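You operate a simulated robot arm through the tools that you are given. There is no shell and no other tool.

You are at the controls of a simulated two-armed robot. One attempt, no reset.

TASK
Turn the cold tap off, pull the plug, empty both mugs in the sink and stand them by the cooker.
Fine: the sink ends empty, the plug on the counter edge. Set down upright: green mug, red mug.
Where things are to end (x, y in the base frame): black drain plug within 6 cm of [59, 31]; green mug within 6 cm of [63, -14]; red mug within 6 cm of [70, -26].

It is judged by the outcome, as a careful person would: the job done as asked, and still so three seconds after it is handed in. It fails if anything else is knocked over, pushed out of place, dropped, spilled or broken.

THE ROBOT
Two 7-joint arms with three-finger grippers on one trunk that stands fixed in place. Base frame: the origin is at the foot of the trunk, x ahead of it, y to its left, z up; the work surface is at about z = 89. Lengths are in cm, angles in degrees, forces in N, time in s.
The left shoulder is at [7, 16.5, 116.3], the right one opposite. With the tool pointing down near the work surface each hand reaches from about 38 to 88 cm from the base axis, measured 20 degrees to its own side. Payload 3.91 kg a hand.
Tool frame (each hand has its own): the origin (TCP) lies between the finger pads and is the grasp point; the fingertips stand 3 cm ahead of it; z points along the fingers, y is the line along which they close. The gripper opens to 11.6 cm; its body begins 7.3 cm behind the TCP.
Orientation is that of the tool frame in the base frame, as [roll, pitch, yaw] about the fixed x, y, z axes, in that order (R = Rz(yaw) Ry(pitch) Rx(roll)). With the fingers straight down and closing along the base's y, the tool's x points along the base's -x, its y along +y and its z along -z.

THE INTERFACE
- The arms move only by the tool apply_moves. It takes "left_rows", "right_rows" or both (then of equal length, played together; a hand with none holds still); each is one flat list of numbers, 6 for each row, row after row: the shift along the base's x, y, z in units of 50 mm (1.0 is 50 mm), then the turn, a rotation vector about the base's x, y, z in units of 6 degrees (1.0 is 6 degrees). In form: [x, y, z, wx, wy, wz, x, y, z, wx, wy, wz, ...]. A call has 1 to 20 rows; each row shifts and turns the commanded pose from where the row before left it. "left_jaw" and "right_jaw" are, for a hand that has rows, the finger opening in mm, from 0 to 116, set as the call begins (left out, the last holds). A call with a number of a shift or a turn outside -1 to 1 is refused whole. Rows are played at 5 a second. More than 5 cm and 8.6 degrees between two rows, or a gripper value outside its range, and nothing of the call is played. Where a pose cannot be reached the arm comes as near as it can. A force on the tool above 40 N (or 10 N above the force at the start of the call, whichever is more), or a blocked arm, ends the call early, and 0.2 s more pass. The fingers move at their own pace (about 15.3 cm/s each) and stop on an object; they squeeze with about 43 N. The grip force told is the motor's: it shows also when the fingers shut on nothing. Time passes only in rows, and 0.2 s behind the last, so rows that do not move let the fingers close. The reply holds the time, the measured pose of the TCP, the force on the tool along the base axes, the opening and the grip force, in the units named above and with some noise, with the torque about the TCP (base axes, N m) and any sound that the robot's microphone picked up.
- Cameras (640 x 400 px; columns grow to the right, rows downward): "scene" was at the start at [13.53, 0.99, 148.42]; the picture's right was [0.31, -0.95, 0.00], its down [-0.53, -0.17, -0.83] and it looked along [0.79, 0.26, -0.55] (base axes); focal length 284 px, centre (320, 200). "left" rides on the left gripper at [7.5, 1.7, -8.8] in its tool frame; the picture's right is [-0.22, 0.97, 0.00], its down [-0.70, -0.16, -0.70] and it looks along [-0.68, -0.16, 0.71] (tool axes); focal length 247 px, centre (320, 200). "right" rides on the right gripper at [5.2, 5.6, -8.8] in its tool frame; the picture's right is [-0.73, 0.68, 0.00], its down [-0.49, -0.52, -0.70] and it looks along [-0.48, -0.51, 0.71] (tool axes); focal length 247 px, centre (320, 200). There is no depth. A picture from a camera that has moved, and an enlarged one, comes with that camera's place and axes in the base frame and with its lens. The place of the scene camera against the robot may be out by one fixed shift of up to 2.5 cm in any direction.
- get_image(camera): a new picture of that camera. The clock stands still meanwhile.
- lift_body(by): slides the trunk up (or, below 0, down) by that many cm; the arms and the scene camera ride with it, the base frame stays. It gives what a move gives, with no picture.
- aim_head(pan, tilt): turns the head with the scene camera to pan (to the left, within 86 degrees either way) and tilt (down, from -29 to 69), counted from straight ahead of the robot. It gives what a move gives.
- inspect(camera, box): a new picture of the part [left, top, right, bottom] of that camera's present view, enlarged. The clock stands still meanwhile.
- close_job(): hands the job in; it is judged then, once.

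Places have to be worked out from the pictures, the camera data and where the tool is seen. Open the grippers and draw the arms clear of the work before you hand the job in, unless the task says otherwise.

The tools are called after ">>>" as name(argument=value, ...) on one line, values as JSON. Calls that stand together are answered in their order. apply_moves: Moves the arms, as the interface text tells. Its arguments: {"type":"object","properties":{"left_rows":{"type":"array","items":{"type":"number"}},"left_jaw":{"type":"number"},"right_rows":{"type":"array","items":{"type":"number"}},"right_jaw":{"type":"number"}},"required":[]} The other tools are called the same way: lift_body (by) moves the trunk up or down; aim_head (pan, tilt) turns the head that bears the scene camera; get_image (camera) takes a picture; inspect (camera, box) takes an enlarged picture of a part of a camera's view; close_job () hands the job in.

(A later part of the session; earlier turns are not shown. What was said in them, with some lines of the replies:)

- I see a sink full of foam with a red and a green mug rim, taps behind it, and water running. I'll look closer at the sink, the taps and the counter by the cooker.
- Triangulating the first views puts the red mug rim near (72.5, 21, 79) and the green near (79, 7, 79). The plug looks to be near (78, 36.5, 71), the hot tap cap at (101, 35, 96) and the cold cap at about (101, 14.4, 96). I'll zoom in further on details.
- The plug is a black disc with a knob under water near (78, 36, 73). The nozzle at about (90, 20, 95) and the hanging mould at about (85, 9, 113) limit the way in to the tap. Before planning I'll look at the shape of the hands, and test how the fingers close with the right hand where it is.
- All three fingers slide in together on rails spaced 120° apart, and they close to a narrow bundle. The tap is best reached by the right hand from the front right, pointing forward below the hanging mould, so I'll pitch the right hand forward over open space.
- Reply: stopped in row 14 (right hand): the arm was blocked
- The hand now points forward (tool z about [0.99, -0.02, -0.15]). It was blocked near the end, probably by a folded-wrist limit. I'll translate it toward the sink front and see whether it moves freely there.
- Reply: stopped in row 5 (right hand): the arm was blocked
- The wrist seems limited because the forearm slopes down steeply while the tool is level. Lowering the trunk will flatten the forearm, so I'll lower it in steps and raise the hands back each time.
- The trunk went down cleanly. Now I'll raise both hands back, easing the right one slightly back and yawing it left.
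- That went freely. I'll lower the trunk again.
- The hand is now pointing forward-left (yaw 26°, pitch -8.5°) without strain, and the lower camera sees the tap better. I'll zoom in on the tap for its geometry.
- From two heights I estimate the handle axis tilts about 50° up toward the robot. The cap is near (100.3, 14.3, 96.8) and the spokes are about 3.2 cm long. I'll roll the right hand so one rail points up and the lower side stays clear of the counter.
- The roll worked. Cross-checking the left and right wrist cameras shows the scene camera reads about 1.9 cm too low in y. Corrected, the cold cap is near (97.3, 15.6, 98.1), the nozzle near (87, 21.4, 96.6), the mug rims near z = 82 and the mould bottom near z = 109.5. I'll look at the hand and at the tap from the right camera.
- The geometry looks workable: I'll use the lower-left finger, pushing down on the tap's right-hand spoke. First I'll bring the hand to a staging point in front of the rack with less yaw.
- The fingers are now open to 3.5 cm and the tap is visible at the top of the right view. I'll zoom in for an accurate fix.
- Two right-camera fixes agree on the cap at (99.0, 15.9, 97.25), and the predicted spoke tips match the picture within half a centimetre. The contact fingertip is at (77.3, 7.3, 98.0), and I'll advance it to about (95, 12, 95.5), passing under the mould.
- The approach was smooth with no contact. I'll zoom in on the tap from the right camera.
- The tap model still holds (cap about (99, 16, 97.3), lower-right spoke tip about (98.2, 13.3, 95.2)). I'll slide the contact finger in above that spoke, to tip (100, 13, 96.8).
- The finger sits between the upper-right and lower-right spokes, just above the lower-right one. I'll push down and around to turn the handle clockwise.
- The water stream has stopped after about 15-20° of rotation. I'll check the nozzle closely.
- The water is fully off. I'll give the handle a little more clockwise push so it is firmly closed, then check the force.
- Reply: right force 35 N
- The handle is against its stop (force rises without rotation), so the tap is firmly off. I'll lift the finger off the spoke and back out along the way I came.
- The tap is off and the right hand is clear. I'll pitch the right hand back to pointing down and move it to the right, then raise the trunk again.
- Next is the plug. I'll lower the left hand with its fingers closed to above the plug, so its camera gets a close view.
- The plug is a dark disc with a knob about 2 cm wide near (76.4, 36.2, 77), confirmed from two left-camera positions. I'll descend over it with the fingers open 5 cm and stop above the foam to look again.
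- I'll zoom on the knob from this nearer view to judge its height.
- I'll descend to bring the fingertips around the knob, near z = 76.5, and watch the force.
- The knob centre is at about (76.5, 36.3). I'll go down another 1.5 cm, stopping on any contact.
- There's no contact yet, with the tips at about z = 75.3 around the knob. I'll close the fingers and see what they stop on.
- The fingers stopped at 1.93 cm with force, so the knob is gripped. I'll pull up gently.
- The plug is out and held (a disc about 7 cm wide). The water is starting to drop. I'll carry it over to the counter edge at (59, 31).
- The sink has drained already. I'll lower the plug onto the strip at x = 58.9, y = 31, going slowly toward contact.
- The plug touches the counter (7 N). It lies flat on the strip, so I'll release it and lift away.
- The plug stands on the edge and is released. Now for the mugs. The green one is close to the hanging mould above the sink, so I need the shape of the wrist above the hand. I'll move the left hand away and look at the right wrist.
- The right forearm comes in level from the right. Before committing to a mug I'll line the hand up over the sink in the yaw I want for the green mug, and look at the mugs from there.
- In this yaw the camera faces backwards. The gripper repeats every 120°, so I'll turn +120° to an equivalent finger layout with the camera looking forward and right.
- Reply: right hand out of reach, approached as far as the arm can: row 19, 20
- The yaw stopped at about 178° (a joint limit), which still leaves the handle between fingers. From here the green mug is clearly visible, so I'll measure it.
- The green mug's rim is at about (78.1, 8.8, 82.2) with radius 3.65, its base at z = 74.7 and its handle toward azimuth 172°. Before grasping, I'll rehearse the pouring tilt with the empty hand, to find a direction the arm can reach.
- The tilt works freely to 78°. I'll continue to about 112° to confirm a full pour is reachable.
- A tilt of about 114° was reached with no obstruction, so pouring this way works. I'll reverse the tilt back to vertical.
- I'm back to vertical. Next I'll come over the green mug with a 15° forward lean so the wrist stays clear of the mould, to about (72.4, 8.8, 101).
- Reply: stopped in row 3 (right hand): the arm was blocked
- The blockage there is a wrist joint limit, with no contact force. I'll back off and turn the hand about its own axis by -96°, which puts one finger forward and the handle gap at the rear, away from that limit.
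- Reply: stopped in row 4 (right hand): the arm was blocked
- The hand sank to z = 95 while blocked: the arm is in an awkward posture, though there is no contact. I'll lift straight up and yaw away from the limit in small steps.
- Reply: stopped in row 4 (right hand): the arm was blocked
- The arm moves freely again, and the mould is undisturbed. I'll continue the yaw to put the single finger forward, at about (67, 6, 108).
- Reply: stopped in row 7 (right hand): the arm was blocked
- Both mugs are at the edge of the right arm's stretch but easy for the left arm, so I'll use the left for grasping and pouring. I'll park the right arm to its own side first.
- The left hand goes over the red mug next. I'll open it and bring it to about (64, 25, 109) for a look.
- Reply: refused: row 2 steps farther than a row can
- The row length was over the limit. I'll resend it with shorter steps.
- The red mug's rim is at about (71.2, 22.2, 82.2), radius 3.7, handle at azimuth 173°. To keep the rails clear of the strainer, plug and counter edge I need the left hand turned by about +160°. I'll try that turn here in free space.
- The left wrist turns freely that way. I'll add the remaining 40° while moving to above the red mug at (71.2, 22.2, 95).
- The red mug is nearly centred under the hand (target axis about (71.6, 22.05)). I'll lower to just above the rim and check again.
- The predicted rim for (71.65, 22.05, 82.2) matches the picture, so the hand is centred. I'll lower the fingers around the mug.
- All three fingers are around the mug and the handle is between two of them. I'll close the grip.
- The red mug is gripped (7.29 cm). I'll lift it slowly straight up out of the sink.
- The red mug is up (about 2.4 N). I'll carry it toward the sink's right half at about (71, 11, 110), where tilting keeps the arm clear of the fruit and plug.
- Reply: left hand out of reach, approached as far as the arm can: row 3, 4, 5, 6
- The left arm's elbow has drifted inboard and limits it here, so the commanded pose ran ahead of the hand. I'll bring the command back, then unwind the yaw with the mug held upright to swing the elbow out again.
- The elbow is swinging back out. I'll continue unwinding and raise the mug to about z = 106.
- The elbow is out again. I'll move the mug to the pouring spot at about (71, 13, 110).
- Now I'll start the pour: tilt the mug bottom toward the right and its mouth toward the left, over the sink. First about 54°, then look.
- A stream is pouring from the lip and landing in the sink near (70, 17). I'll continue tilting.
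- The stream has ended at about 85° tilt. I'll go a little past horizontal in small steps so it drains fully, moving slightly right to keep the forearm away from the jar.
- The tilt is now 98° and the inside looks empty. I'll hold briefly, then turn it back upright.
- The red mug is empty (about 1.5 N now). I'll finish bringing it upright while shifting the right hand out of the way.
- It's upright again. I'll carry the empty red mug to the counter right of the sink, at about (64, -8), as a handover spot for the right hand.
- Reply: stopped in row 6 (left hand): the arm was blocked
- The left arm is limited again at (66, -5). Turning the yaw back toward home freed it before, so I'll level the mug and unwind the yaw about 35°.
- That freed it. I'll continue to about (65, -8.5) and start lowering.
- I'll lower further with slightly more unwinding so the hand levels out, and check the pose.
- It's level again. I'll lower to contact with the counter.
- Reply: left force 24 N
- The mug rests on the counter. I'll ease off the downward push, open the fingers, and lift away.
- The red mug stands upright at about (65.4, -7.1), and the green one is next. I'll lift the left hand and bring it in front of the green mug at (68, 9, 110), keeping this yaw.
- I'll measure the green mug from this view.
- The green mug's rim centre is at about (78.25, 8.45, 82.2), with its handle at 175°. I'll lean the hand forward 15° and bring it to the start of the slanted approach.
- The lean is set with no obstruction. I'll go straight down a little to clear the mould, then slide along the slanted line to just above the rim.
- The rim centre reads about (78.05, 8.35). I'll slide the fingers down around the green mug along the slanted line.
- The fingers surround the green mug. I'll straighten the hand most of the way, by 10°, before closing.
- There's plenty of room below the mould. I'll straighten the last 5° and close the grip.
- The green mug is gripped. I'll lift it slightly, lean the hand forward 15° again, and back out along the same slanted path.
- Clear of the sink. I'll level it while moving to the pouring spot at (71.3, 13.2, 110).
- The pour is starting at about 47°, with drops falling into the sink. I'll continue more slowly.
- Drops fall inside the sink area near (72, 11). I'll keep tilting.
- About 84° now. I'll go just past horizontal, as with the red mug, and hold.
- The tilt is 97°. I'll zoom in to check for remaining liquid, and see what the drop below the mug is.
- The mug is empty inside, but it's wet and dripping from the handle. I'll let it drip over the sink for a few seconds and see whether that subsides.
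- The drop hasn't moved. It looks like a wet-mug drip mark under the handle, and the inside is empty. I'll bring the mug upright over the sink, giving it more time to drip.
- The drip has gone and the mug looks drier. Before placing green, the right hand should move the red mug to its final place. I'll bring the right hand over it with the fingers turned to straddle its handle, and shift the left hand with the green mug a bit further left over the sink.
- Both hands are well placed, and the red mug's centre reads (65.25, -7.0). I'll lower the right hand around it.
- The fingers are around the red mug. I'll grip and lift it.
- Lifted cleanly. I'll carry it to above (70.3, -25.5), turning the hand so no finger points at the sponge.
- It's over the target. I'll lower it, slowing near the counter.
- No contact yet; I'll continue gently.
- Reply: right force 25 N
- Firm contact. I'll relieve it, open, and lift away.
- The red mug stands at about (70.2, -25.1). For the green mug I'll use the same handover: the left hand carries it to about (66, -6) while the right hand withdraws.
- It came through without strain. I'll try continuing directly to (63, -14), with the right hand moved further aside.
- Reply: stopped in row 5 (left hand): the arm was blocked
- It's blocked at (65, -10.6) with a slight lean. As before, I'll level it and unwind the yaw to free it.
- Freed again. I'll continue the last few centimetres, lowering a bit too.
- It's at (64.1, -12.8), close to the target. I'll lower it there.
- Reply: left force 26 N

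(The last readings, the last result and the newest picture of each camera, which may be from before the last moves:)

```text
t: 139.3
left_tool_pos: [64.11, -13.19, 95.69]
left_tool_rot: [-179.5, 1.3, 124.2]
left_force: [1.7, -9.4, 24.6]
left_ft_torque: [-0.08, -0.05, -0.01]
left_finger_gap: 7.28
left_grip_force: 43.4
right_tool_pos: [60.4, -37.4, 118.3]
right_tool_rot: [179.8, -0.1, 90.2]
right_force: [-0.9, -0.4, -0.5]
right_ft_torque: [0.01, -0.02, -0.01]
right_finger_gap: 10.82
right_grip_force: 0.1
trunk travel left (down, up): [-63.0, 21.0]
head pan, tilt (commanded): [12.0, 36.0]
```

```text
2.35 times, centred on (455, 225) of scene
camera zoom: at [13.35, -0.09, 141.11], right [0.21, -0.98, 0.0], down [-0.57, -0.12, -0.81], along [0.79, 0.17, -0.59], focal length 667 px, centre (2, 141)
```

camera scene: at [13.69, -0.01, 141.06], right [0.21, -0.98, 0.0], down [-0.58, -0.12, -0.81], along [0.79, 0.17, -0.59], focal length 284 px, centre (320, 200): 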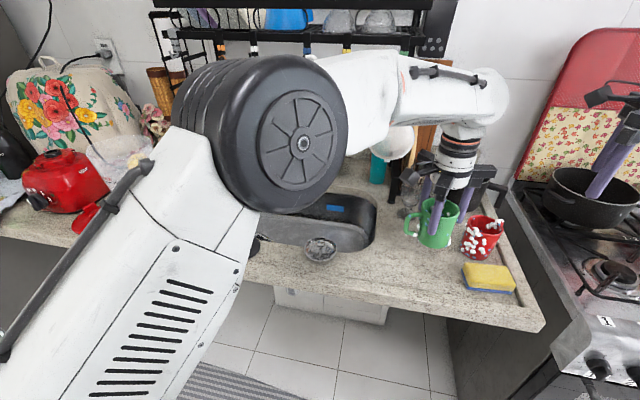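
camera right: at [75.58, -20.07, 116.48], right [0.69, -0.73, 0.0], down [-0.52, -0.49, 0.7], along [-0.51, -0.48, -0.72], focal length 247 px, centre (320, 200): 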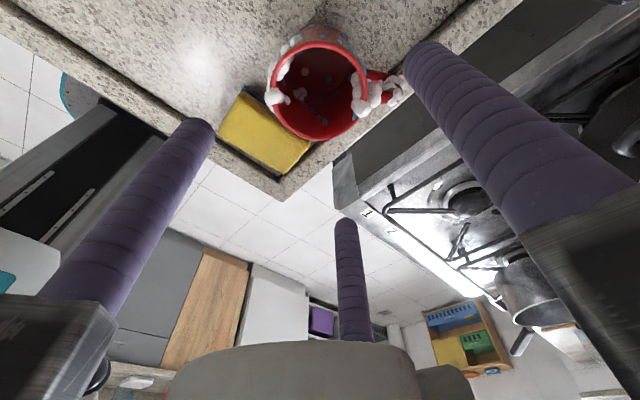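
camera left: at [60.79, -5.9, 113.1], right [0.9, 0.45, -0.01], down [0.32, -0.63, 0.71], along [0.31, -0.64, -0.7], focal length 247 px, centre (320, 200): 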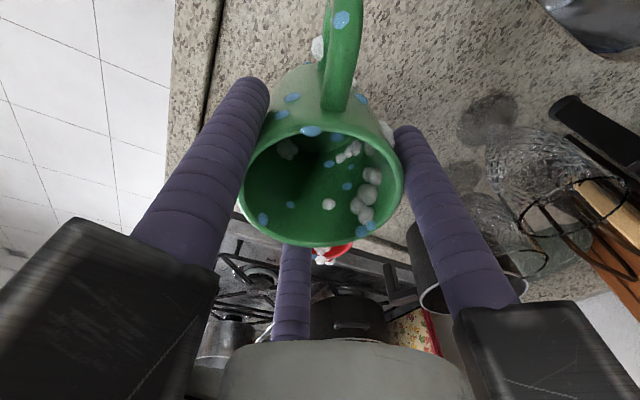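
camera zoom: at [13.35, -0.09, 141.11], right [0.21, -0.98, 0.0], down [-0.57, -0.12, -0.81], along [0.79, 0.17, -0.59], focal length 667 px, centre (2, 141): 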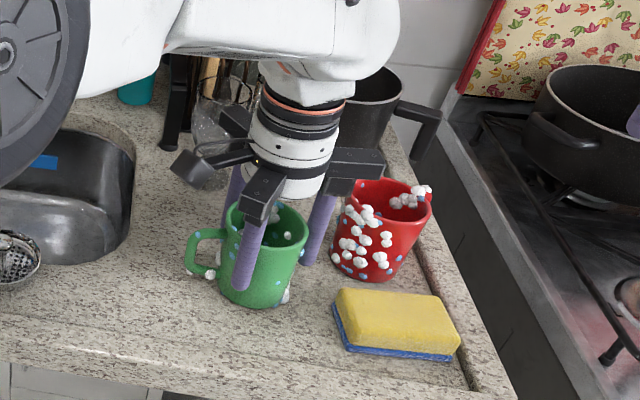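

It's on the counter at (64.1, -13.2). I'll ease off, open, and lift away.

>>> apply_moves(left_rows=[0, 0.02, 0.08, 0, 0, 0])

>>> apply_moves(left_rows=[0, 0, 0, 0, 0, 0, 0, 0, 0, 0, 0, 0, 0, 0, 0, 0, 0, 0, 0, 0, 0.2, 0, 0, 0, 0, 0, 0.5, 0, 0, 0, 0, 0, 0.6, 0, 0, 0, 0, 0, 0.7, 0, 0, 0], left_jaw=108)

>>> inspect(camera="scene", box=[370, 140, 540, 310])

>>> get_image(camera="left")

```text
t: 139.7
left_tool_pos: [63.92, -12.74, 95.6]
left_tool_rot: [-179.5, 0.6, 124.2]
left_force: [0.4, -9.7, 21.2]
left_ft_torque: [-0.09, -0.01, -0.01]
left_finger_gap: 7.24
left_grip_force: 42.9
right_tool_pos: [60.43, -37.3, 118.15]
right_tool_rot: [179.8, 0.0, 90.4]
right_force: [-0.5, 0.2, -0.3]
right_ft_torque: [0.03, 0.0, 0.0]
right_finger_gap: 10.79
right_grip_force: 0.1
trunk travel left (down, up): [-63.0, 21.0]
head pan, tilt (commanded): [12.0, 36.0]
```

```text
t: 141.3
left_tool_pos: [63.99, -12.51, 104.4]
left_tool_rot: [-178.8, -0.4, 124.3]
left_force: [-0.3, 0.4, -0.3]
left_ft_torque: [-0.05, -0.01, 0.02]
left_finger_gap: 10.8
left_grip_force: 0.0
right_tool_pos: [60.52, -37.22, 118.25]
right_tool_rot: [179.8, 0.0, 90.4]
right_force: [-0.1, 0.0, -0.3]
right_ft_torque: [-0.02, -0.03, 0.01]
right_finger_gap: 10.78
right_grip_force: 0.1
trunk travel left (down, up): [-63.0, 21.0]
head pan, tilt (commanded): [12.0, 36.0]
```

```text
2.35 times, centred on (455, 225) of scene
camera zoom: at [13.6, 0.01, 141.06], right [0.21, -0.98, 0.0], down [-0.57, -0.12, -0.81], along [0.79, 0.17, -0.59], focal length 667 px, centre (2, 141)
```

zoom: 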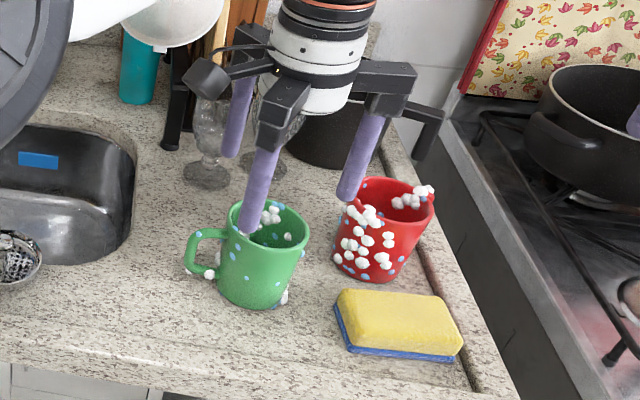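

```text
taken
camera left: at [61.57, -5.39, 113.18], right [0.93, 0.36, -0.02], down [0.28, -0.66, 0.7], along [0.24, -0.66, -0.72], focal length 247 px, centre (320, 200)
```

left: 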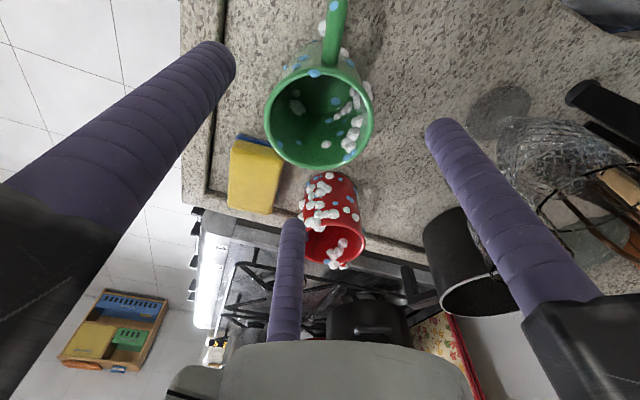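

Both mugs stand upright near their places (green about (64.2, -12.9), red about (70.2, -25.1)). I'll raise the left hand and bring it back to its side, unwinding the yaw on the way.

>>> apply_moves(left_rows=[0, 0, 0.6, 0, 0, 0, 0, 0, 0.7, 0, 0, 0, 0, 0.2, 0.5, 0, 0, 0.3, -0.05, 0.5, 0.2, 0, 0, 0.6, -0.1, 0.8, 0.1, 0, 0, 0.9, -0.1, 0.8, 0.1, 0, 0, 0.9, -0.1, 0.8, 0.1, 0, 0, 0.9, -0.1, 0.8, 0.1, 0, 0, 0.9, -0.1, 0.8, 0.1, 0, 0, 0.9, -0.1, 0.8, 0.1, 0, 0, 0.9, -0.1, 0.8, 0.1, 0, 0, 0.9, -0.1, 0.8, 0, 0, 0, 0.9, -0.1, 0.8, 0, 0, 0, 0.9, -0.1, 0.8, 0, 0, 0, 0.2, -0.1, 0.7, 0, 0, 0, 0])

>>> get_image(camera="scene")

```text
t: 144.5
left_tool_pos: [57.69, 33.35, 118.64]
left_tool_rot: [179.7, -0.2, 178.1]
left_force: [0.2, 0.3, 0.1]
left_ft_torque: [-0.02, -0.02, -0.02]
left_finger_gap: 10.8
left_grip_force: 0.0
right_tool_pos: [60.5, -37.02, 118.25]
right_tool_rot: [179.9, 0.0, 90.4]
right_force: [0.1, 0.0, 0.4]
right_ft_torque: [0.0, 0.02, -0.01]
right_finger_gap: 10.8
right_grip_force: 0.0
trunk travel left (down, up): [-63.0, 21.0]
head pan, tilt (commanded): [12.0, 36.0]
```

```text
taken
camera scene: at [13.62, 0.17, 141.06], right [0.21, -0.98, 0.0], down [-0.57, -0.12, -0.81], along [0.79, 0.17, -0.59], focal length 284 px, centre (320, 200)
```

scene: 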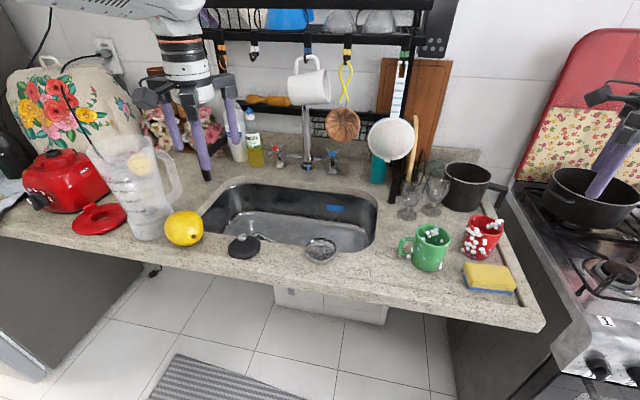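

I'll move both hands a bit further out of the way, then check everything closely.

>>> apply_moves(left_rows=[0, 0.4, 0.4, 0, 0, 0, 0, 0.4, 0.4, 0, 0, 0, 0, 0.4, 0.4, 0, 0, 0, 0, 0.3, 0.3, 0, 0, 0], right_rows=[-0.1, 0, 0.4, 0, 0, 0, -0.2, 0, 0.4, 0, 0, 0, -0.2, 0, 0.2, 0, 0, 0, -0.2, 0, 0, 0, 0, 0], left_jaw=116, right_jaw=116)

>>> get_image(camera="scene")

>>> inspect(camera="scene", box=[190, 130, 400, 280])

>>> inspect(camera="scene", box=[370, 140, 560, 320])

>>> get_image(camera="left")

```text
t: 145.5
left_tool_pos: [57.57, 40.98, 125.85]
left_tool_rot: [179.9, -0.4, 178.1]
left_force: [0.4, 0.6, 1.0]
left_ft_torque: [-0.04, 0.04, 0.0]
left_finger_gap: 11.58
left_grip_force: 0.0
right_tool_pos: [57.02, -37.04, 123.15]
right_tool_rot: [179.9, 0.1, 90.4]
right_force: [-0.2, 1.4, 0.0]
right_ft_torque: [-0.02, 0.01, 0.01]
right_finger_gap: 11.58
right_grip_force: 0.1
trunk travel left (down, up): [-63.0, 21.0]
head pan, tilt (commanded): [12.0, 36.0]
```

```text
taken
camera scene: at [13.58, 0.14, 141.06], right [0.21, -0.98, 0.0], down [-0.57, -0.12, -0.81], along [0.79, 0.17, -0.59], focal length 284 px, centre (320, 200)
```

scene: 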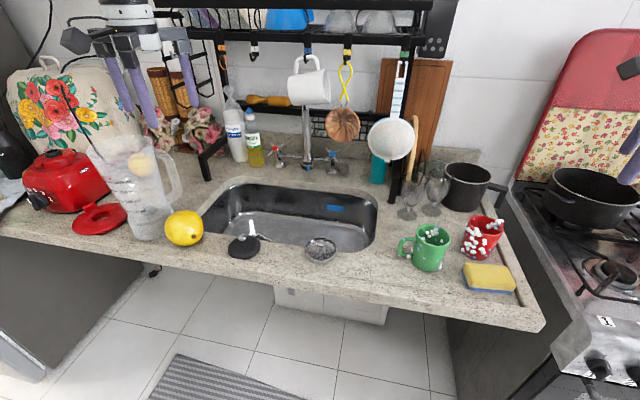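

```text
2.67 times, centred on (295, 205) of scene
camera zoom: at [13.58, 0.14, 141.06], right [0.21, -0.98, 0.0], down [-0.57, -0.12, -0.81], along [0.79, 0.17, -0.59], focal length 756 px, centre (387, 187)
```

zoom: 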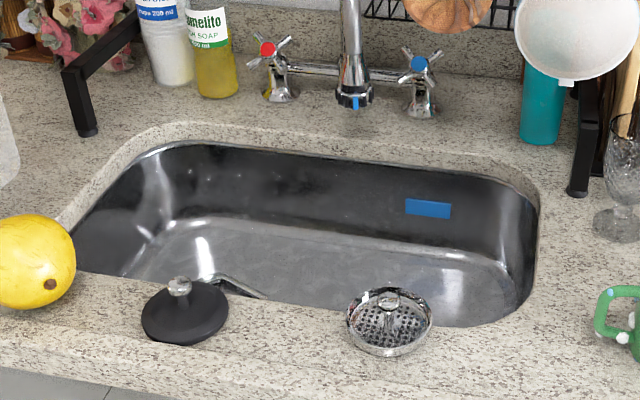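

```text
2.22 times, centred on (465, 230) of scene
camera zoom: at [13.58, 0.14, 141.06], right [0.21, -0.98, 0.0], down [-0.57, -0.12, -0.81], along [0.79, 0.17, -0.59], focal length 630 px, centre (-2, 133)
```

zoom: 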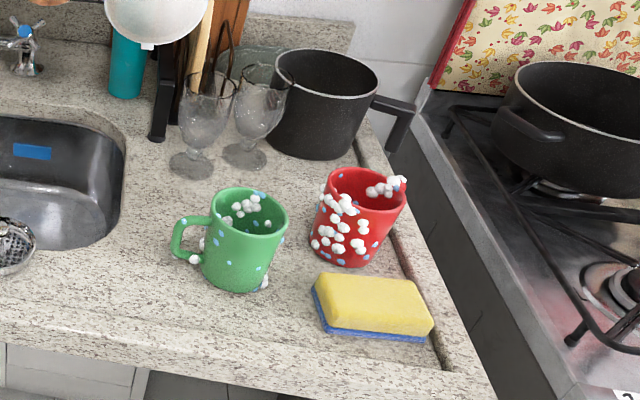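

```text
taken
camera left: at [50.26, 42.84, 134.85], right [0.26, 0.97, 0.0], down [0.69, -0.19, 0.7], along [0.67, -0.18, -0.72], focal length 247 px, centre (320, 200)
```

left: 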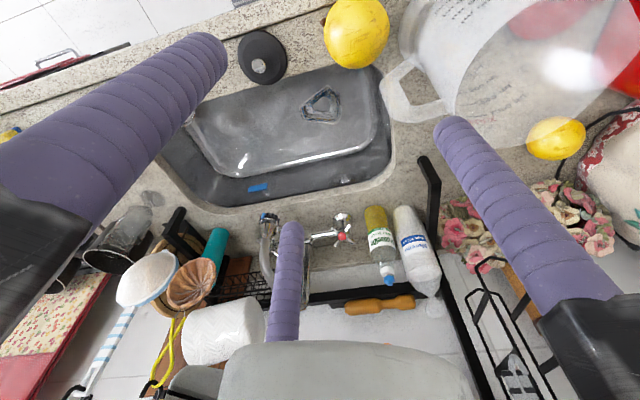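

All checks pass. The tap is off with no flow, and the sink is empty and undisturbed. The plug is at about (58.5, 31) on the counter edge, the green mug is upright near (63.8, -13) and the red mug is upright near (69.6, -25.3). Both grippers are open and clear, so I'm handing the job in.

>>> close_job()

```text
The job is handed in.
```

The job is done and handed in; I don't have the judge's result. The final pictures showed everything as asked:

| Item | End state | Position (x, y) | Target |
|---|---|---|---|
| Cold tap | Turned clockwise to its stop, no water flowing | – | – |
| Sink | Empty | – | – |
| Drain plug | On the counter edge | about (58.5, 31) | (59, 31) |
| Green mug | Emptied into the sink, upright | about (64, -13) | (63, -14) |
| Red mug | Emptied into the sink, upright | about (70, -25) | (70, -26) |

- **Mugs:** both still have some foam and droplets on them. I only emptied them; I did not rinse or dry them. The green mug dripped briefly while it was over the sink, and I saw no water on the counter afterwards.
- **Surroundings:** nothing else looked moved or knocked over. The arms met no force except where I pressed on the tap or set things down.
- **Robot:** both grippers are open and clear of the work. The trunk is 7 cm lower than at the start; I didn't raise it back.
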